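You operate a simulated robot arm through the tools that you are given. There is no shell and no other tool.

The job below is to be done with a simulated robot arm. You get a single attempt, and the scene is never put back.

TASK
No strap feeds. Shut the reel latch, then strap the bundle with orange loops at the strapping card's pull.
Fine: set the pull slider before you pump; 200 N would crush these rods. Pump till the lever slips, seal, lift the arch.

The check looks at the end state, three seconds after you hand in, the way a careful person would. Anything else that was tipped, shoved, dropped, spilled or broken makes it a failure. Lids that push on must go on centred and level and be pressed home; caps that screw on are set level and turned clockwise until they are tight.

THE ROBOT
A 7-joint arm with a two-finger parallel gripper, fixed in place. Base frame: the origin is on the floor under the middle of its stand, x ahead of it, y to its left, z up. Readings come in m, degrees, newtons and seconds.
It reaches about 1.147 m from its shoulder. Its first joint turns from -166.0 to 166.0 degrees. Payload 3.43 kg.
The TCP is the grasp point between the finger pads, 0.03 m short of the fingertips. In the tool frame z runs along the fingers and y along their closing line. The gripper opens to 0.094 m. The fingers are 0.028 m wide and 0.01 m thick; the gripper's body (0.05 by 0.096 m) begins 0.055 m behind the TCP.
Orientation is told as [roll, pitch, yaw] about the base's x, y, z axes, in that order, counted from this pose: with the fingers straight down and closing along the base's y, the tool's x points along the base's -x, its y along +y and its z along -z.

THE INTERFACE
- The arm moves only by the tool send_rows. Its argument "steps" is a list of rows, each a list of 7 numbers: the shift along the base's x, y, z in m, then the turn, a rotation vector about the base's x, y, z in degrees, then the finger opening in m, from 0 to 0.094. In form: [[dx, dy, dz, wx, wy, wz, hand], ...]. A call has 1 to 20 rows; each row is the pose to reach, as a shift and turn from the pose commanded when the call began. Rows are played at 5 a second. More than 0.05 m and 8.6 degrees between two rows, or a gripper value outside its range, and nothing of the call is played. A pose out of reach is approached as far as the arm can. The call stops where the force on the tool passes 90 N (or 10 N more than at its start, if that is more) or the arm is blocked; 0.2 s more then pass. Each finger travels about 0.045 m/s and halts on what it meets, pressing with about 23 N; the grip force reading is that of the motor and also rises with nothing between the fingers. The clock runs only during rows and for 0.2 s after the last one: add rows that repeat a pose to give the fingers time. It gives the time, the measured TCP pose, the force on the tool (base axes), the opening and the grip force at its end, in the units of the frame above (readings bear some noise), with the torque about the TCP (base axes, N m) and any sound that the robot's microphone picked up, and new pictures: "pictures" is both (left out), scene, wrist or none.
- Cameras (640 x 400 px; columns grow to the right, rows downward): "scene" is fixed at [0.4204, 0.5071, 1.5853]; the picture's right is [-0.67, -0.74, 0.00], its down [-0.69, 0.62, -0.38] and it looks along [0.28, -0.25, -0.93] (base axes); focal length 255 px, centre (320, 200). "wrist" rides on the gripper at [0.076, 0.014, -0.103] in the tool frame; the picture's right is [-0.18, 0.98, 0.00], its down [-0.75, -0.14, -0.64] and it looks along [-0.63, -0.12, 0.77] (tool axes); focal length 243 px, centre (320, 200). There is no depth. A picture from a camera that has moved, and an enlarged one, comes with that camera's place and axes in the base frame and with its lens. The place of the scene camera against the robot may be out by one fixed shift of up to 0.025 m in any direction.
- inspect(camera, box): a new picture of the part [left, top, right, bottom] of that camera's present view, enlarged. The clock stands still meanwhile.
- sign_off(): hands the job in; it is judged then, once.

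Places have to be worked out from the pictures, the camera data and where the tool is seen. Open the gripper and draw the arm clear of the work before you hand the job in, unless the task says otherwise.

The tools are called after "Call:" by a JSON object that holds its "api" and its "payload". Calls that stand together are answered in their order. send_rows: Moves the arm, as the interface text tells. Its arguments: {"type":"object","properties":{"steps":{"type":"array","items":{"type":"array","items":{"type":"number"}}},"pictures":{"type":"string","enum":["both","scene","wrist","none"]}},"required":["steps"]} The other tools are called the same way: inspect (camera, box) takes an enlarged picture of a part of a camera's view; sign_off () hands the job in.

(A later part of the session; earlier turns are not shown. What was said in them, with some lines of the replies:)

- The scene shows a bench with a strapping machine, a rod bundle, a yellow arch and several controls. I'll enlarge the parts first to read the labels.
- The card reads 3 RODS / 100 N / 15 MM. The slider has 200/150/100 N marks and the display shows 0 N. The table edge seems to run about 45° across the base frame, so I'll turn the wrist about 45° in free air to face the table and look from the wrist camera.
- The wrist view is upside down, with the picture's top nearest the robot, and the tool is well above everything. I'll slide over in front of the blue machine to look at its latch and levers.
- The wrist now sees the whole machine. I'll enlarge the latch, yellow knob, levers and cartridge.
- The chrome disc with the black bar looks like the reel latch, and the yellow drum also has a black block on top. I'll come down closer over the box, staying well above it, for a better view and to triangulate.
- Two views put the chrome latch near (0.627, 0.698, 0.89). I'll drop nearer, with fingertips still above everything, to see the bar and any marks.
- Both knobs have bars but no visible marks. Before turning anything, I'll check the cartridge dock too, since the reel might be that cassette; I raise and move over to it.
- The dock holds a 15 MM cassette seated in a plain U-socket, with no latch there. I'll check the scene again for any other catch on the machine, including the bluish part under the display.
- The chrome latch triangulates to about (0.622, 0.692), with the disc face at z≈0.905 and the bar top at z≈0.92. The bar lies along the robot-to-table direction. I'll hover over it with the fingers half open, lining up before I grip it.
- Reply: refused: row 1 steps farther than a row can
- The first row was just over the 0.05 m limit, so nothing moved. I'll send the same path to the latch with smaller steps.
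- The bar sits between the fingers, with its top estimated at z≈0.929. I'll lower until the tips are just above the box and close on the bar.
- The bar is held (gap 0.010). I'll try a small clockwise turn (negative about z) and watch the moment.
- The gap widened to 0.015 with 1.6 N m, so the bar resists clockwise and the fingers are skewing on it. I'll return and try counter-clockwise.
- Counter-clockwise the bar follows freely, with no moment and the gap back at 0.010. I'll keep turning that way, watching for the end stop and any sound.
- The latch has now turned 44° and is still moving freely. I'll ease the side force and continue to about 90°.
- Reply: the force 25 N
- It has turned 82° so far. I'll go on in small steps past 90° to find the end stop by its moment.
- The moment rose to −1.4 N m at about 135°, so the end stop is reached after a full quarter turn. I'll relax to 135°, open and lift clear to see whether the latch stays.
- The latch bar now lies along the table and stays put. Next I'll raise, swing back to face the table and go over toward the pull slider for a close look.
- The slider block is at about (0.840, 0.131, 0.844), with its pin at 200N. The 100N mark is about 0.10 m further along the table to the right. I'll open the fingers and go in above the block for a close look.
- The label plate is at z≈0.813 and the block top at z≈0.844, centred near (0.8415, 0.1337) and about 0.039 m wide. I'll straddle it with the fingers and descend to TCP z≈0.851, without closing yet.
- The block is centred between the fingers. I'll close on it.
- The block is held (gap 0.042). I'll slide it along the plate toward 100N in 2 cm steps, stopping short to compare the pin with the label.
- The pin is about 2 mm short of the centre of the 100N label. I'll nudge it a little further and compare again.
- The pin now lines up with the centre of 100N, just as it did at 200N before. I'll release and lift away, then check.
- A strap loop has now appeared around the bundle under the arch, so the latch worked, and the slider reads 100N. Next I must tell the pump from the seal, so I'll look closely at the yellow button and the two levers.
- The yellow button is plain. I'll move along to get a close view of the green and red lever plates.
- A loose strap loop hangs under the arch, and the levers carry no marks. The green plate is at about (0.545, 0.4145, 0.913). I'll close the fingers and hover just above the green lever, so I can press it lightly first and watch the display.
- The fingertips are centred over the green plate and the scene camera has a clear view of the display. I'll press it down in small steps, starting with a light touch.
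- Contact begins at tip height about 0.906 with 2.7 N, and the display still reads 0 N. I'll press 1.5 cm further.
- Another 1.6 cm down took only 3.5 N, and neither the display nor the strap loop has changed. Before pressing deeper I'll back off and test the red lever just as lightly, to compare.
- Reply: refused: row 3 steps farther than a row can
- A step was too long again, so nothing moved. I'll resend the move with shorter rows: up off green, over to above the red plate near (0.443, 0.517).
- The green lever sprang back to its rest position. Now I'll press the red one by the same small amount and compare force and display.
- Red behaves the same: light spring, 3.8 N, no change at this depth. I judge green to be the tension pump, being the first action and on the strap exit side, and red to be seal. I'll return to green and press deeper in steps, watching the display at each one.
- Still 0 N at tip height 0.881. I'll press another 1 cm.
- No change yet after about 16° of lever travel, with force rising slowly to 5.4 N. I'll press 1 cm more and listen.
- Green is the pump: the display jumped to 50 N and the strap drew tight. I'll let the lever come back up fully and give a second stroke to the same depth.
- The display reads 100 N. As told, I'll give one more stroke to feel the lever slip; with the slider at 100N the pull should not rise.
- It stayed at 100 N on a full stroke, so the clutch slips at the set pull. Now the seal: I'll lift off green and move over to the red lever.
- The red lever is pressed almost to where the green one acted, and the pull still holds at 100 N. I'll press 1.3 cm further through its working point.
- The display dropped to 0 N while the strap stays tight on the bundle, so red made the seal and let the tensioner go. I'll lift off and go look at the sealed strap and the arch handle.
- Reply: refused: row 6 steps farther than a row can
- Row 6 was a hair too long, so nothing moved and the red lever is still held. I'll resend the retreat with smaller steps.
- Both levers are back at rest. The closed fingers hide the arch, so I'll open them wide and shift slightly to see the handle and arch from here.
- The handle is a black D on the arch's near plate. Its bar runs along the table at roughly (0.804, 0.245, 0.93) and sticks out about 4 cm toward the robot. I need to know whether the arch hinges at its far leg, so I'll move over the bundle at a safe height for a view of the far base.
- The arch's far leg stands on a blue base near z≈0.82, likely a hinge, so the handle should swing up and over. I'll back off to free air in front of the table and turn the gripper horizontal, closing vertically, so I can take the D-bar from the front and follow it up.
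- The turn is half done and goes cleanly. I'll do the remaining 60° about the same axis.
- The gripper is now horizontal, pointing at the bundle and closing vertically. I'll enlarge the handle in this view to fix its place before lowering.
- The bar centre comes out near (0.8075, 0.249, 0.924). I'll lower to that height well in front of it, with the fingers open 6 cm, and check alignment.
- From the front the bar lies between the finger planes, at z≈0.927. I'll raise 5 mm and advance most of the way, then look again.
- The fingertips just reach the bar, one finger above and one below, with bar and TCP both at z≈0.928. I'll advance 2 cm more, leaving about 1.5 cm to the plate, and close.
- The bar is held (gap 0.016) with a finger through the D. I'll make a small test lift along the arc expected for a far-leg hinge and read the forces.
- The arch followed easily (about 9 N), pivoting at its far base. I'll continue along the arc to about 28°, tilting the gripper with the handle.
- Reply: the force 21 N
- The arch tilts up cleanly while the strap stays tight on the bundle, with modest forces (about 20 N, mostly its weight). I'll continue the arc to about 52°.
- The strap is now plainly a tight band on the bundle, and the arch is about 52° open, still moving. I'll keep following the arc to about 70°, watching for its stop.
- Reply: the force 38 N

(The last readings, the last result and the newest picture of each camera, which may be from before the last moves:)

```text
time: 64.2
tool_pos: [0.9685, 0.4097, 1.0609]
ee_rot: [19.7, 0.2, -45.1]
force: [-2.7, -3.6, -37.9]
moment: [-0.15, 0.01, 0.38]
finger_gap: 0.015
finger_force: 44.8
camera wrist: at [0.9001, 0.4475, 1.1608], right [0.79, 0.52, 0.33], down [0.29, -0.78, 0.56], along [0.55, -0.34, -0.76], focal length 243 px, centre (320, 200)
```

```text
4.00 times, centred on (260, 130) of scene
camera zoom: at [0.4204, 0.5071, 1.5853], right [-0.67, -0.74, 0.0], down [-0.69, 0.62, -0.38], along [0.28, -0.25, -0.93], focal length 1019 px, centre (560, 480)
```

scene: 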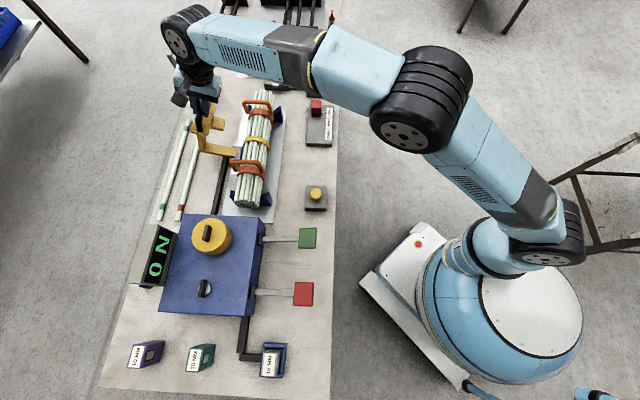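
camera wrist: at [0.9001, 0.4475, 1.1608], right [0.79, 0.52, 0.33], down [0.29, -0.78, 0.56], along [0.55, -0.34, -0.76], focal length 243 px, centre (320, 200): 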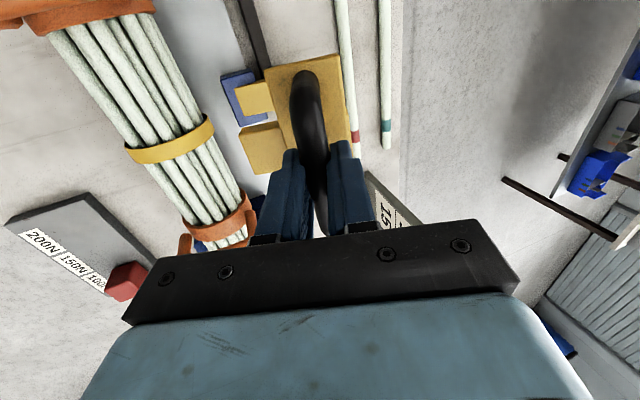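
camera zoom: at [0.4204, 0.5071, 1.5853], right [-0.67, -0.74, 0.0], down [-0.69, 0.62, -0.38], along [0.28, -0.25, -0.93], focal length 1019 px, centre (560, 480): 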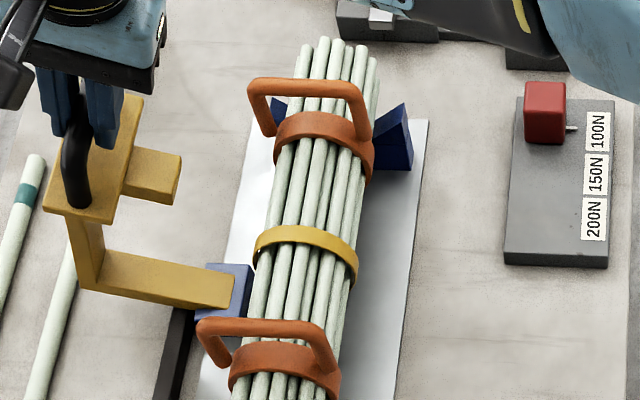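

The arch is at about 70° and past its balance point; the downward pull only shows my arc is a few mm too high here. I'll ease that and go on gently in small steps to find its resting stop.

Call:
{"api": "send_rows", "payload": {"steps": [[0.0014, 0.0014, -0.004, 0, 0, 0, 0.0], [0.0065, 0.0065, -0.005, -1.06, 1.06, 0, 0.0], [0.012, 0.012, -0.006, -2.12, 2.12, 0, 0.0], [0.0164, 0.0164, -0.0073, -3.18, 3.18, 0, 0.0], [0.0207, 0.0207, -0.0085, -4.243, 4.243, 0, 0.0]], "pictures": "both"}}

Call:
{"api": "inspect", "payload": {"camera": "scene", "box": [180, 80, 340, 180]}}

Call:
{"api": "inspect", "payload": {"camera": "wrist", "box": [160, 40, 480, 240]}}

```text
time: 65.4
tool_pos: [0.9897, 0.4308, 1.0553]
ee_rot: [13.9, 0.1, -45.0]
force: [-1.4, -4.2, -20.0]
moment: [0.29, 0.26, 0.26]
finger_gap: 0.0154
finger_force: 45.1
camera wrist: at [0.9281, 0.4758, 1.1569], right [0.8, 0.54, 0.24], down [0.33, -0.74, 0.59], along [0.5, -0.4, -0.77], focal length 243 px, centre (320, 200)
```

scene: 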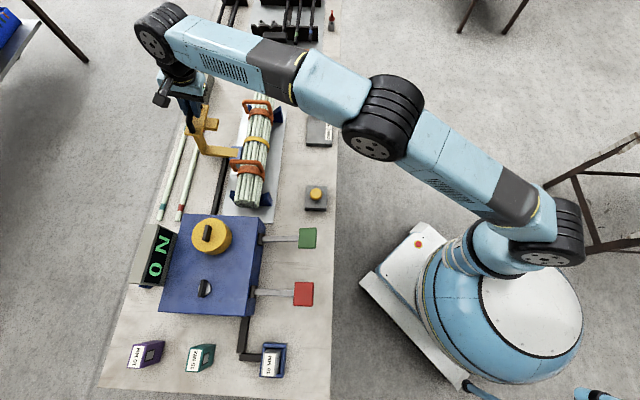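
wrist: 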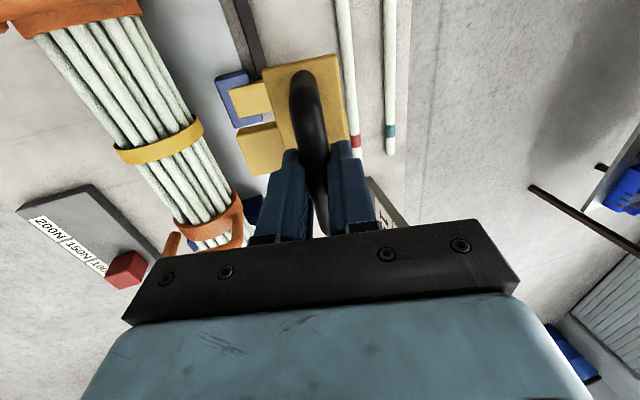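

```text
4.00 times, centred on (260, 130) of scene
camera zoom: at [0.4204, 0.5071, 1.5853], right [-0.67, -0.74, 0.0], down [-0.69, 0.62, -0.38], along [0.28, -0.25, -0.93], focal length 1019 px, centre (560, 480)
```

zoom: 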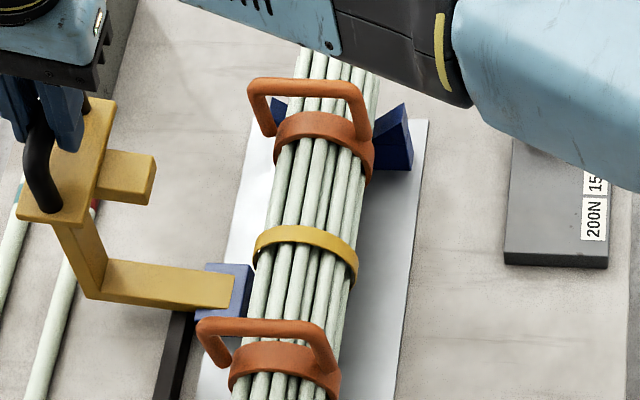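

```text
2.00 times, centred on (320, 140) of wrist
camera zoom: at [0.9281, 0.4758, 1.1569], right [0.8, 0.54, 0.24], down [0.33, -0.74, 0.59], along [0.5, -0.4, -0.77], focal length 485 px, centre (320, 320)
```

zoom: 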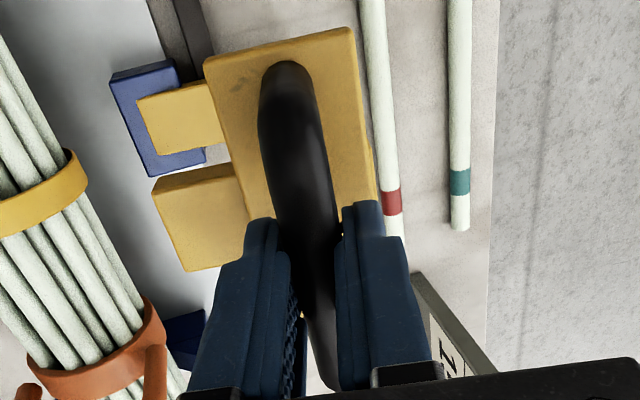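

At about 76° there's still no stop, only a light pull. The leg's corner should swing clear of the loose red-banded rod by about 1 cm. I'll continue slowly to about 85°, lowering slightly.

Call:
{"api": "send_rows", "payload": {"steps": [[0.0042, 0.0042, -0.0035, -1.06, 1.06, 0, 0.0], [0.0085, 0.0085, -0.005, -2.12, 2.12, 0, 0.0], [0.0128, 0.0128, -0.0068, -3.18, 3.18, 0, 0.0], [0.017, 0.017, -0.0088, -4.243, 4.243, 0, 0.0]], "pictures": "both"}}

Call:
{"api": "inspect", "payload": {"camera": "scene", "box": [160, 80, 320, 180]}}

```text
time: 65.9
tool_pos: [0.9898, 0.4305, 1.0538]
ee_rot: [11.0, 0.2, -45.1]
force: [-43.1, -25.0, 8.6]
moment: [0.15, 1.21, 0.45]
finger_gap: 0.0155
finger_force: 45.1
stopped in row 2: the force on the tool passed its limit at 98 N (the readings are from after the stop); the commanded pose is now the measured one
camera wrist: at [0.9333, 0.4803, 1.157], right [0.81, 0.55, 0.19], down [0.35, -0.72, 0.6], along [0.46, -0.42, -0.78], focal length 243 px, centre (320, 200)
```

scene: 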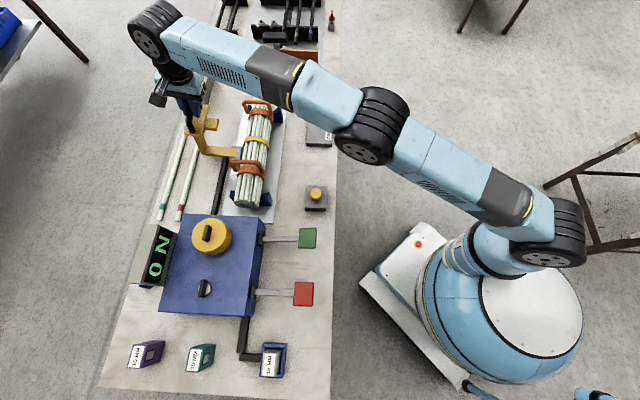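
wrist: 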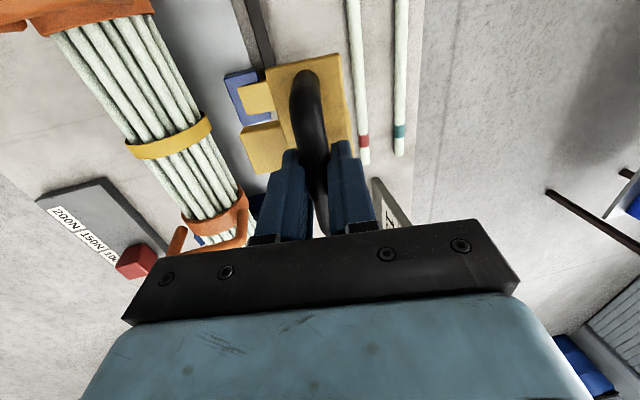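

```text
4.00 times, centred on (240, 130) of scene
camera zoom: at [0.4204, 0.5071, 1.5853], right [-0.67, -0.74, 0.0], down [-0.69, 0.62, -0.38], along [0.28, -0.25, -0.93], focal length 1019 px, centre (640, 480)
```

zoom: 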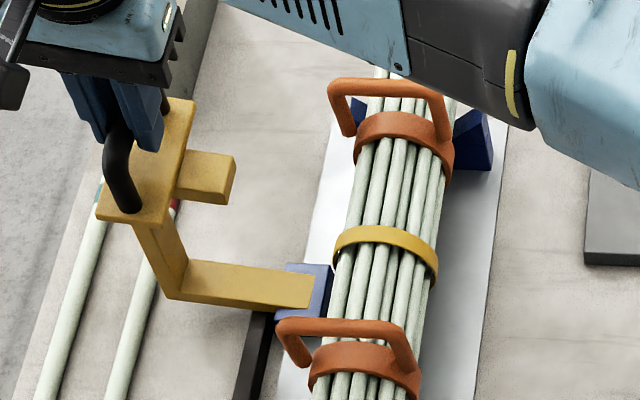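

The force rose sharply at about 77°, so that's the arch's open stop; it rests past vertical. I'll ease off the push, then open the fingers and see that it stays.

Call:
{"api": "send_rows", "payload": {"steps": [[-0.001, -0.001, 0.0, 0.7, -0.7, 0, 0.0], [-0.002, -0.002, 0.0, 1.41, -1.41, 0, 0.0], [-0.002, -0.002, 0.0, 1.41, -1.41, 0, 0.0]], "pictures": "none"}}

```text
time: 66.7
tool_pos: [0.9899, 0.4313, 1.0541]
ee_rot: [13.3, 0.1, -45.1]
force: [-30.1, -14.9, 9.5]
moment: [0.17, 0.66, 0.38]
finger_gap: 0.0154
finger_force: 44.7
```

There's still about 32 N of push, so I'll back off a few more millimetres before releasing.

Call:
{"api": "send_rows", "payload": {"steps": [[-0.0015, -0.0015, 0.0, 0.4, -0.4, 0, 0.0], [-0.003, -0.003, 0.0, 0.7, -0.7, 0, 0.0], [-0.003, -0.003, 0.0, 0.7, -0.7, 0, 0.0]], "pictures": "none"}}

```text
time: 67.5
tool_pos: [0.9887, 0.429, 1.0546]
ee_rot: [14.5, 0.1, -45.0]
force: [7.0, 9.3, 24.3]
moment: [0.27, -0.2, 0.23]
finger_gap: 0.0157
finger_force: 44.6
```

The push is nearly balanced now, with some upward load. I'll rise 2 mm and open the fingers.

Call:
{"api": "send_rows", "payload": {"steps": [[0.0007, 0.0007, 0.0022, 0, 0, 0, 0.0], [0.0007, 0.0007, 0.0022, 0, 0, 0, 0.0], [0.0007, 0.0007, 0.0022, 0, 0, 0, 0.02], [0.0007, 0.0007, 0.0022, 0, 0, 0, 0.03], [0.0007, 0.0007, 0.0022, 0, 0, 0, 0.045], [0.0007, 0.0007, 0.0022, 0, 0, 0, 0.05], [0.0007, 0.0007, 0.0022, 0, 0, 0, 0.05]], "pictures": "both"}}

Call:
{"api": "inspect", "payload": {"camera": "scene", "box": [160, 80, 320, 180]}}

Call:
{"api": "inspect", "payload": {"camera": "wrist", "box": [160, 40, 480, 240]}}

```text
time: 69.1
tool_pos: [0.9905, 0.4291, 1.0531]
ee_rot: [14.1, 0.2, -45.2]
force: [0.7, -0.6, -0.2]
moment: [0.01, -0.01, -0.01]
finger_gap: 0.0502
finger_force: 0.1
camera wrist: at [0.9283, 0.4739, 1.1558], right [0.81, 0.54, 0.24], down [0.33, -0.74, 0.59], along [0.49, -0.39, -0.77], focal length 243 px, centre (320, 200)
```

scene: 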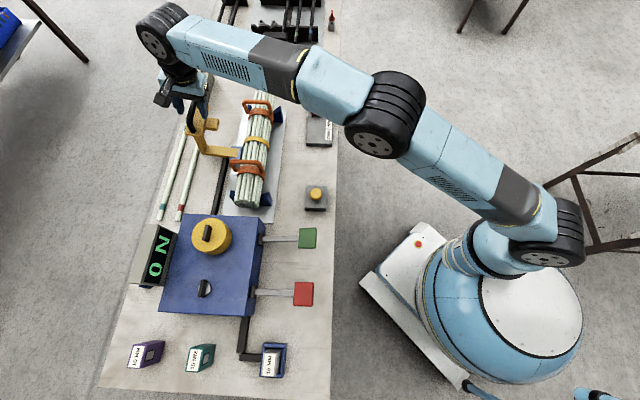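
wrist: 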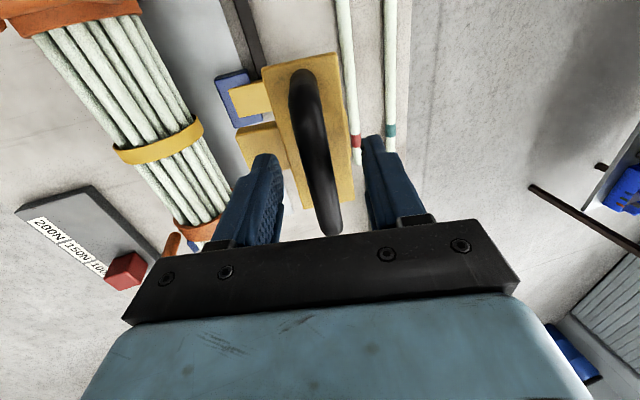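

```text
4.00 times, centred on (240, 130) of scene
camera zoom: at [0.4204, 0.5071, 1.5853], right [-0.67, -0.74, 0.0], down [-0.69, 0.62, -0.38], along [0.28, -0.25, -0.93], focal length 1019 px, centre (640, 480)
```

zoom: 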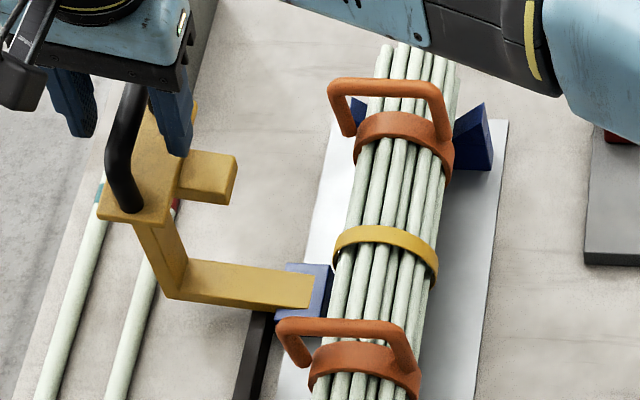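

```text
2.00 times, centred on (320, 140) of wrist
camera zoom: at [0.9283, 0.4739, 1.1558], right [0.81, 0.54, 0.24], down [0.33, -0.74, 0.59], along [0.49, -0.39, -0.77], focal length 485 px, centre (320, 320)
```

zoom: 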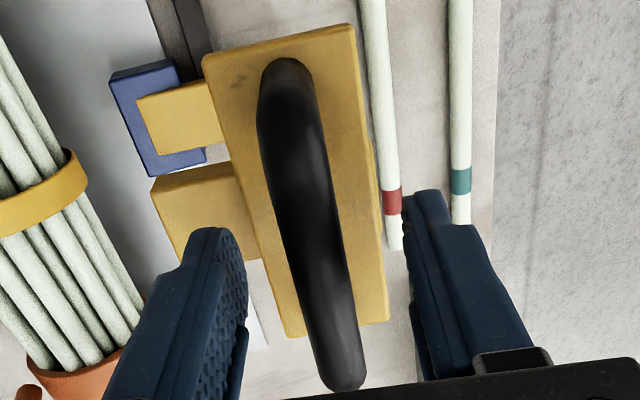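

The arch stays put at its open stop with the fingers free of the bar. I'll withdraw straight up off the handle and then draw the arm back toward the robot, clear of the work.

Call:
{"api": "send_rows", "payload": {"steps": [[-0.007, -0.007, 0.035, 0, 0, 0, 0.05], [-0.014, -0.014, 0.075, 0, 0, 0, 0.05], [-0.021, -0.021, 0.115, 0, 0, 0, 0.05], [-0.035, -0.035, 0.15, 0, 0, 0, 0.05], [-0.06, -0.06, 0.17, 0, 0, 0, 0.05], [-0.09, -0.09, 0.18, 0, 0, 0, 0.05], [-0.12, -0.12, 0.18, 0, 0, 0, 0.05], [-0.15, -0.15, 0.18, 0, 0, 0, 0.05], [-0.18, -0.18, 0.18, 0, 0, 0, 0.05], [-0.21, -0.21, 0.18, 0, 0, 0, 0.05], [-0.24, -0.24, 0.18, 0, 0, 0, 0.05], [-0.27, -0.27, 0.18, 0, 0, 0, 0.05], [-0.3, -0.3, 0.18, 0, 0, 0, 0.05]], "pictures": "both"}}

Call:
{"api": "inspect", "payload": {"camera": "scene", "box": [130, 80, 350, 218]}}

Call:
{"api": "inspect", "payload": {"camera": "scene", "box": [100, 200, 340, 350]}}

```text
time: 71.9
tool_pos: [0.6904, 0.1281, 1.2341]
ee_rot: [14.1, 0.2, -45.1]
force: [0.5, 0.2, -0.6]
moment: [-0.03, 0.03, -0.04]
finger_gap: 0.0499
finger_force: 0.0
camera wrist: at [0.6287, 0.1725, 1.3359], right [0.81, 0.54, 0.24], down [0.33, -0.74, 0.59], along [0.49, -0.39, -0.77], focal length 243 px, centre (320, 200)
```

scene: 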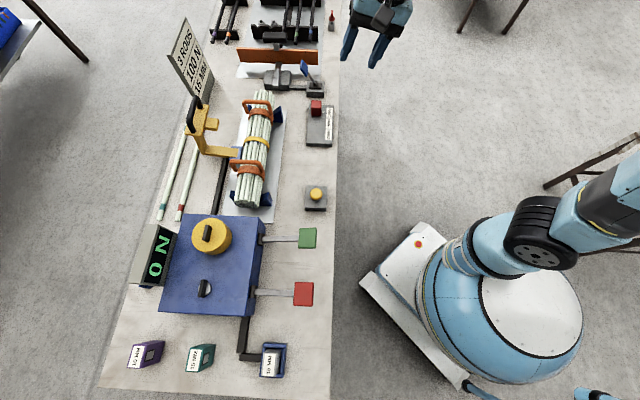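
wrist: 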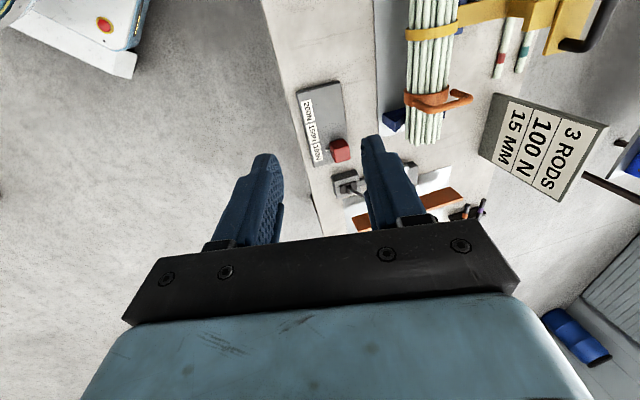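

```text
2.90 times, centred on (240, 149) of scene
camera zoom: at [0.4204, 0.5071, 1.5853], right [-0.67, -0.74, 0.0], down [-0.69, 0.62, -0.38], along [0.28, -0.25, -0.93], focal length 738 px, centre (552, 348)
```

zoom: 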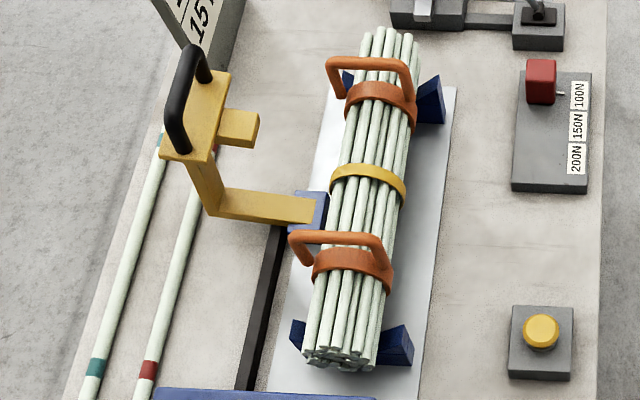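

```text
2.67 times, centred on (220, 275) of scene
camera zoom: at [0.4204, 0.5071, 1.5853], right [-0.67, -0.74, 0.0], down [-0.69, 0.62, -0.38], along [0.28, -0.25, -0.93], focal length 679 px, centre (587, 0)
```

zoom: 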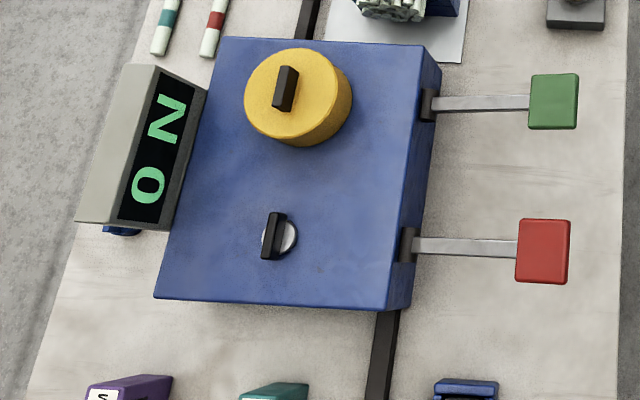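

Everything checks out: arch up at its stop, yellow strap tight around the bundle, slider at 100N, latch shut, levers at rest and nothing else disturbed. I'll open the gripper fully and draw back a bit further before handing in.

Call:
{"api": "send_rows", "payload": {"steps": [[-0.02, -0.02, 0.02, 0, 0, 0, 0.07], [-0.04, -0.04, 0.04, 0, 0, 0, 0.094], [-0.06, -0.06, 0.05, 0, 0, 0, 0.094], [-0.06, -0.06, 0.05, 0, 0, 0, 0.094]], "pictures": "both"}}

Call:
{"api": "inspect", "payload": {"camera": "scene", "box": [180, 80, 340, 180]}}

```text
time: 72.9
tool_pos: [0.6293, 0.0679, 1.2844]
ee_rot: [14.1, 0.2, -45.0]
force: [0.4, 0.3, 0.1]
moment: [-0.02, 0.04, -0.03]
finger_gap: 0.094
finger_force: 0.1
camera wrist: at [0.5677, 0.1135, 1.3861], right [0.81, 0.54, 0.24], down [0.33, -0.74, 0.59], along [0.5, -0.39, -0.77], focal length 243 px, centre (320, 200)
```

scene: 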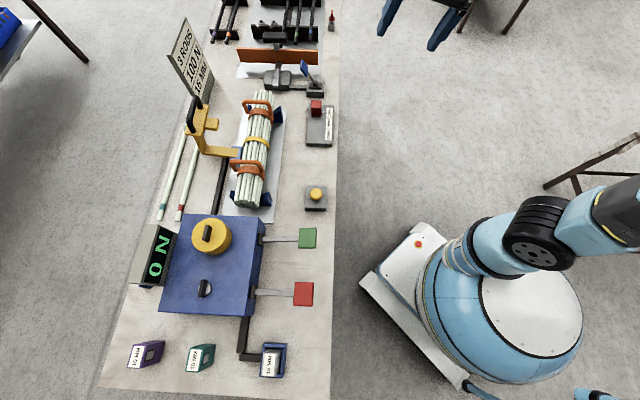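
wrist: 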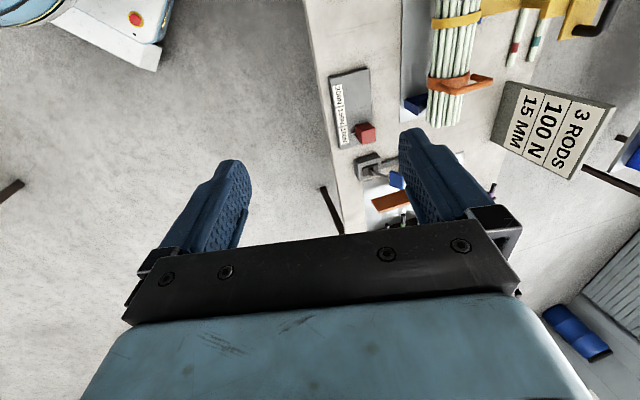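

```text
4.00 times, centred on (260, 130) of scene
camera zoom: at [0.4204, 0.5071, 1.5853], right [-0.67, -0.74, 0.0], down [-0.69, 0.62, -0.38], along [0.28, -0.25, -0.93], focal length 1019 px, centre (560, 480)
```

zoom: 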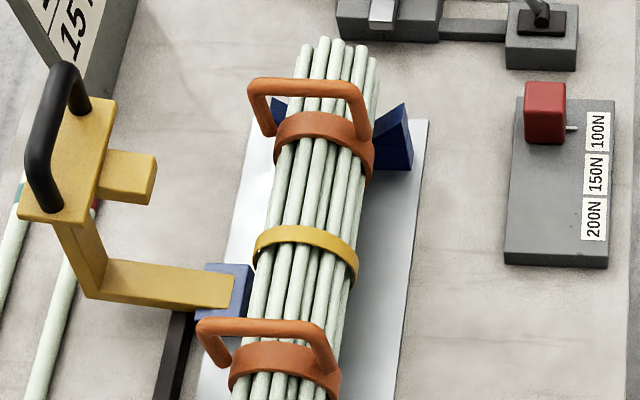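

The strap is tight and sealed on the bundle, the arch is up and stable, the slider is at 100N, and the arm is clear with the gripper open. I'm handing the job in.

Call:
{"api": "sign_off", "payload": {}}

```text
The job is handed in.
```

The bundle with the orange loops is strapped at 100 N, the pull on the strapping card, and I've handed the job in. The result of the check hasn't come back to me.

- **Reel latch:** I turned it a quarter turn counter-clockwise to its stop. A strap loop then appeared around the bundle.
- **Pull slider:** I moved it from 200N to 100N before pumping.
- **Pumping:** The levers carry no marks, so I took green to be the pump. The first stroke gave 50 N and the second 100 N. A third full stroke left the display at 100 N; I took that as the lever slipping, though no sound was reported.
- **Sealing:** I pressed the red lever. The display dropped to 0 N while the strap stayed tight around the bundle, which I read as sealed. I didn't get a close view of the seal itself.
- **Arch:** It is swung up to its open stop, about 77°, and stayed there after I let go.

In the last pictures both levers were back at rest and nothing else on the table looked moved. The gripper is open and the arm is clear of the work.
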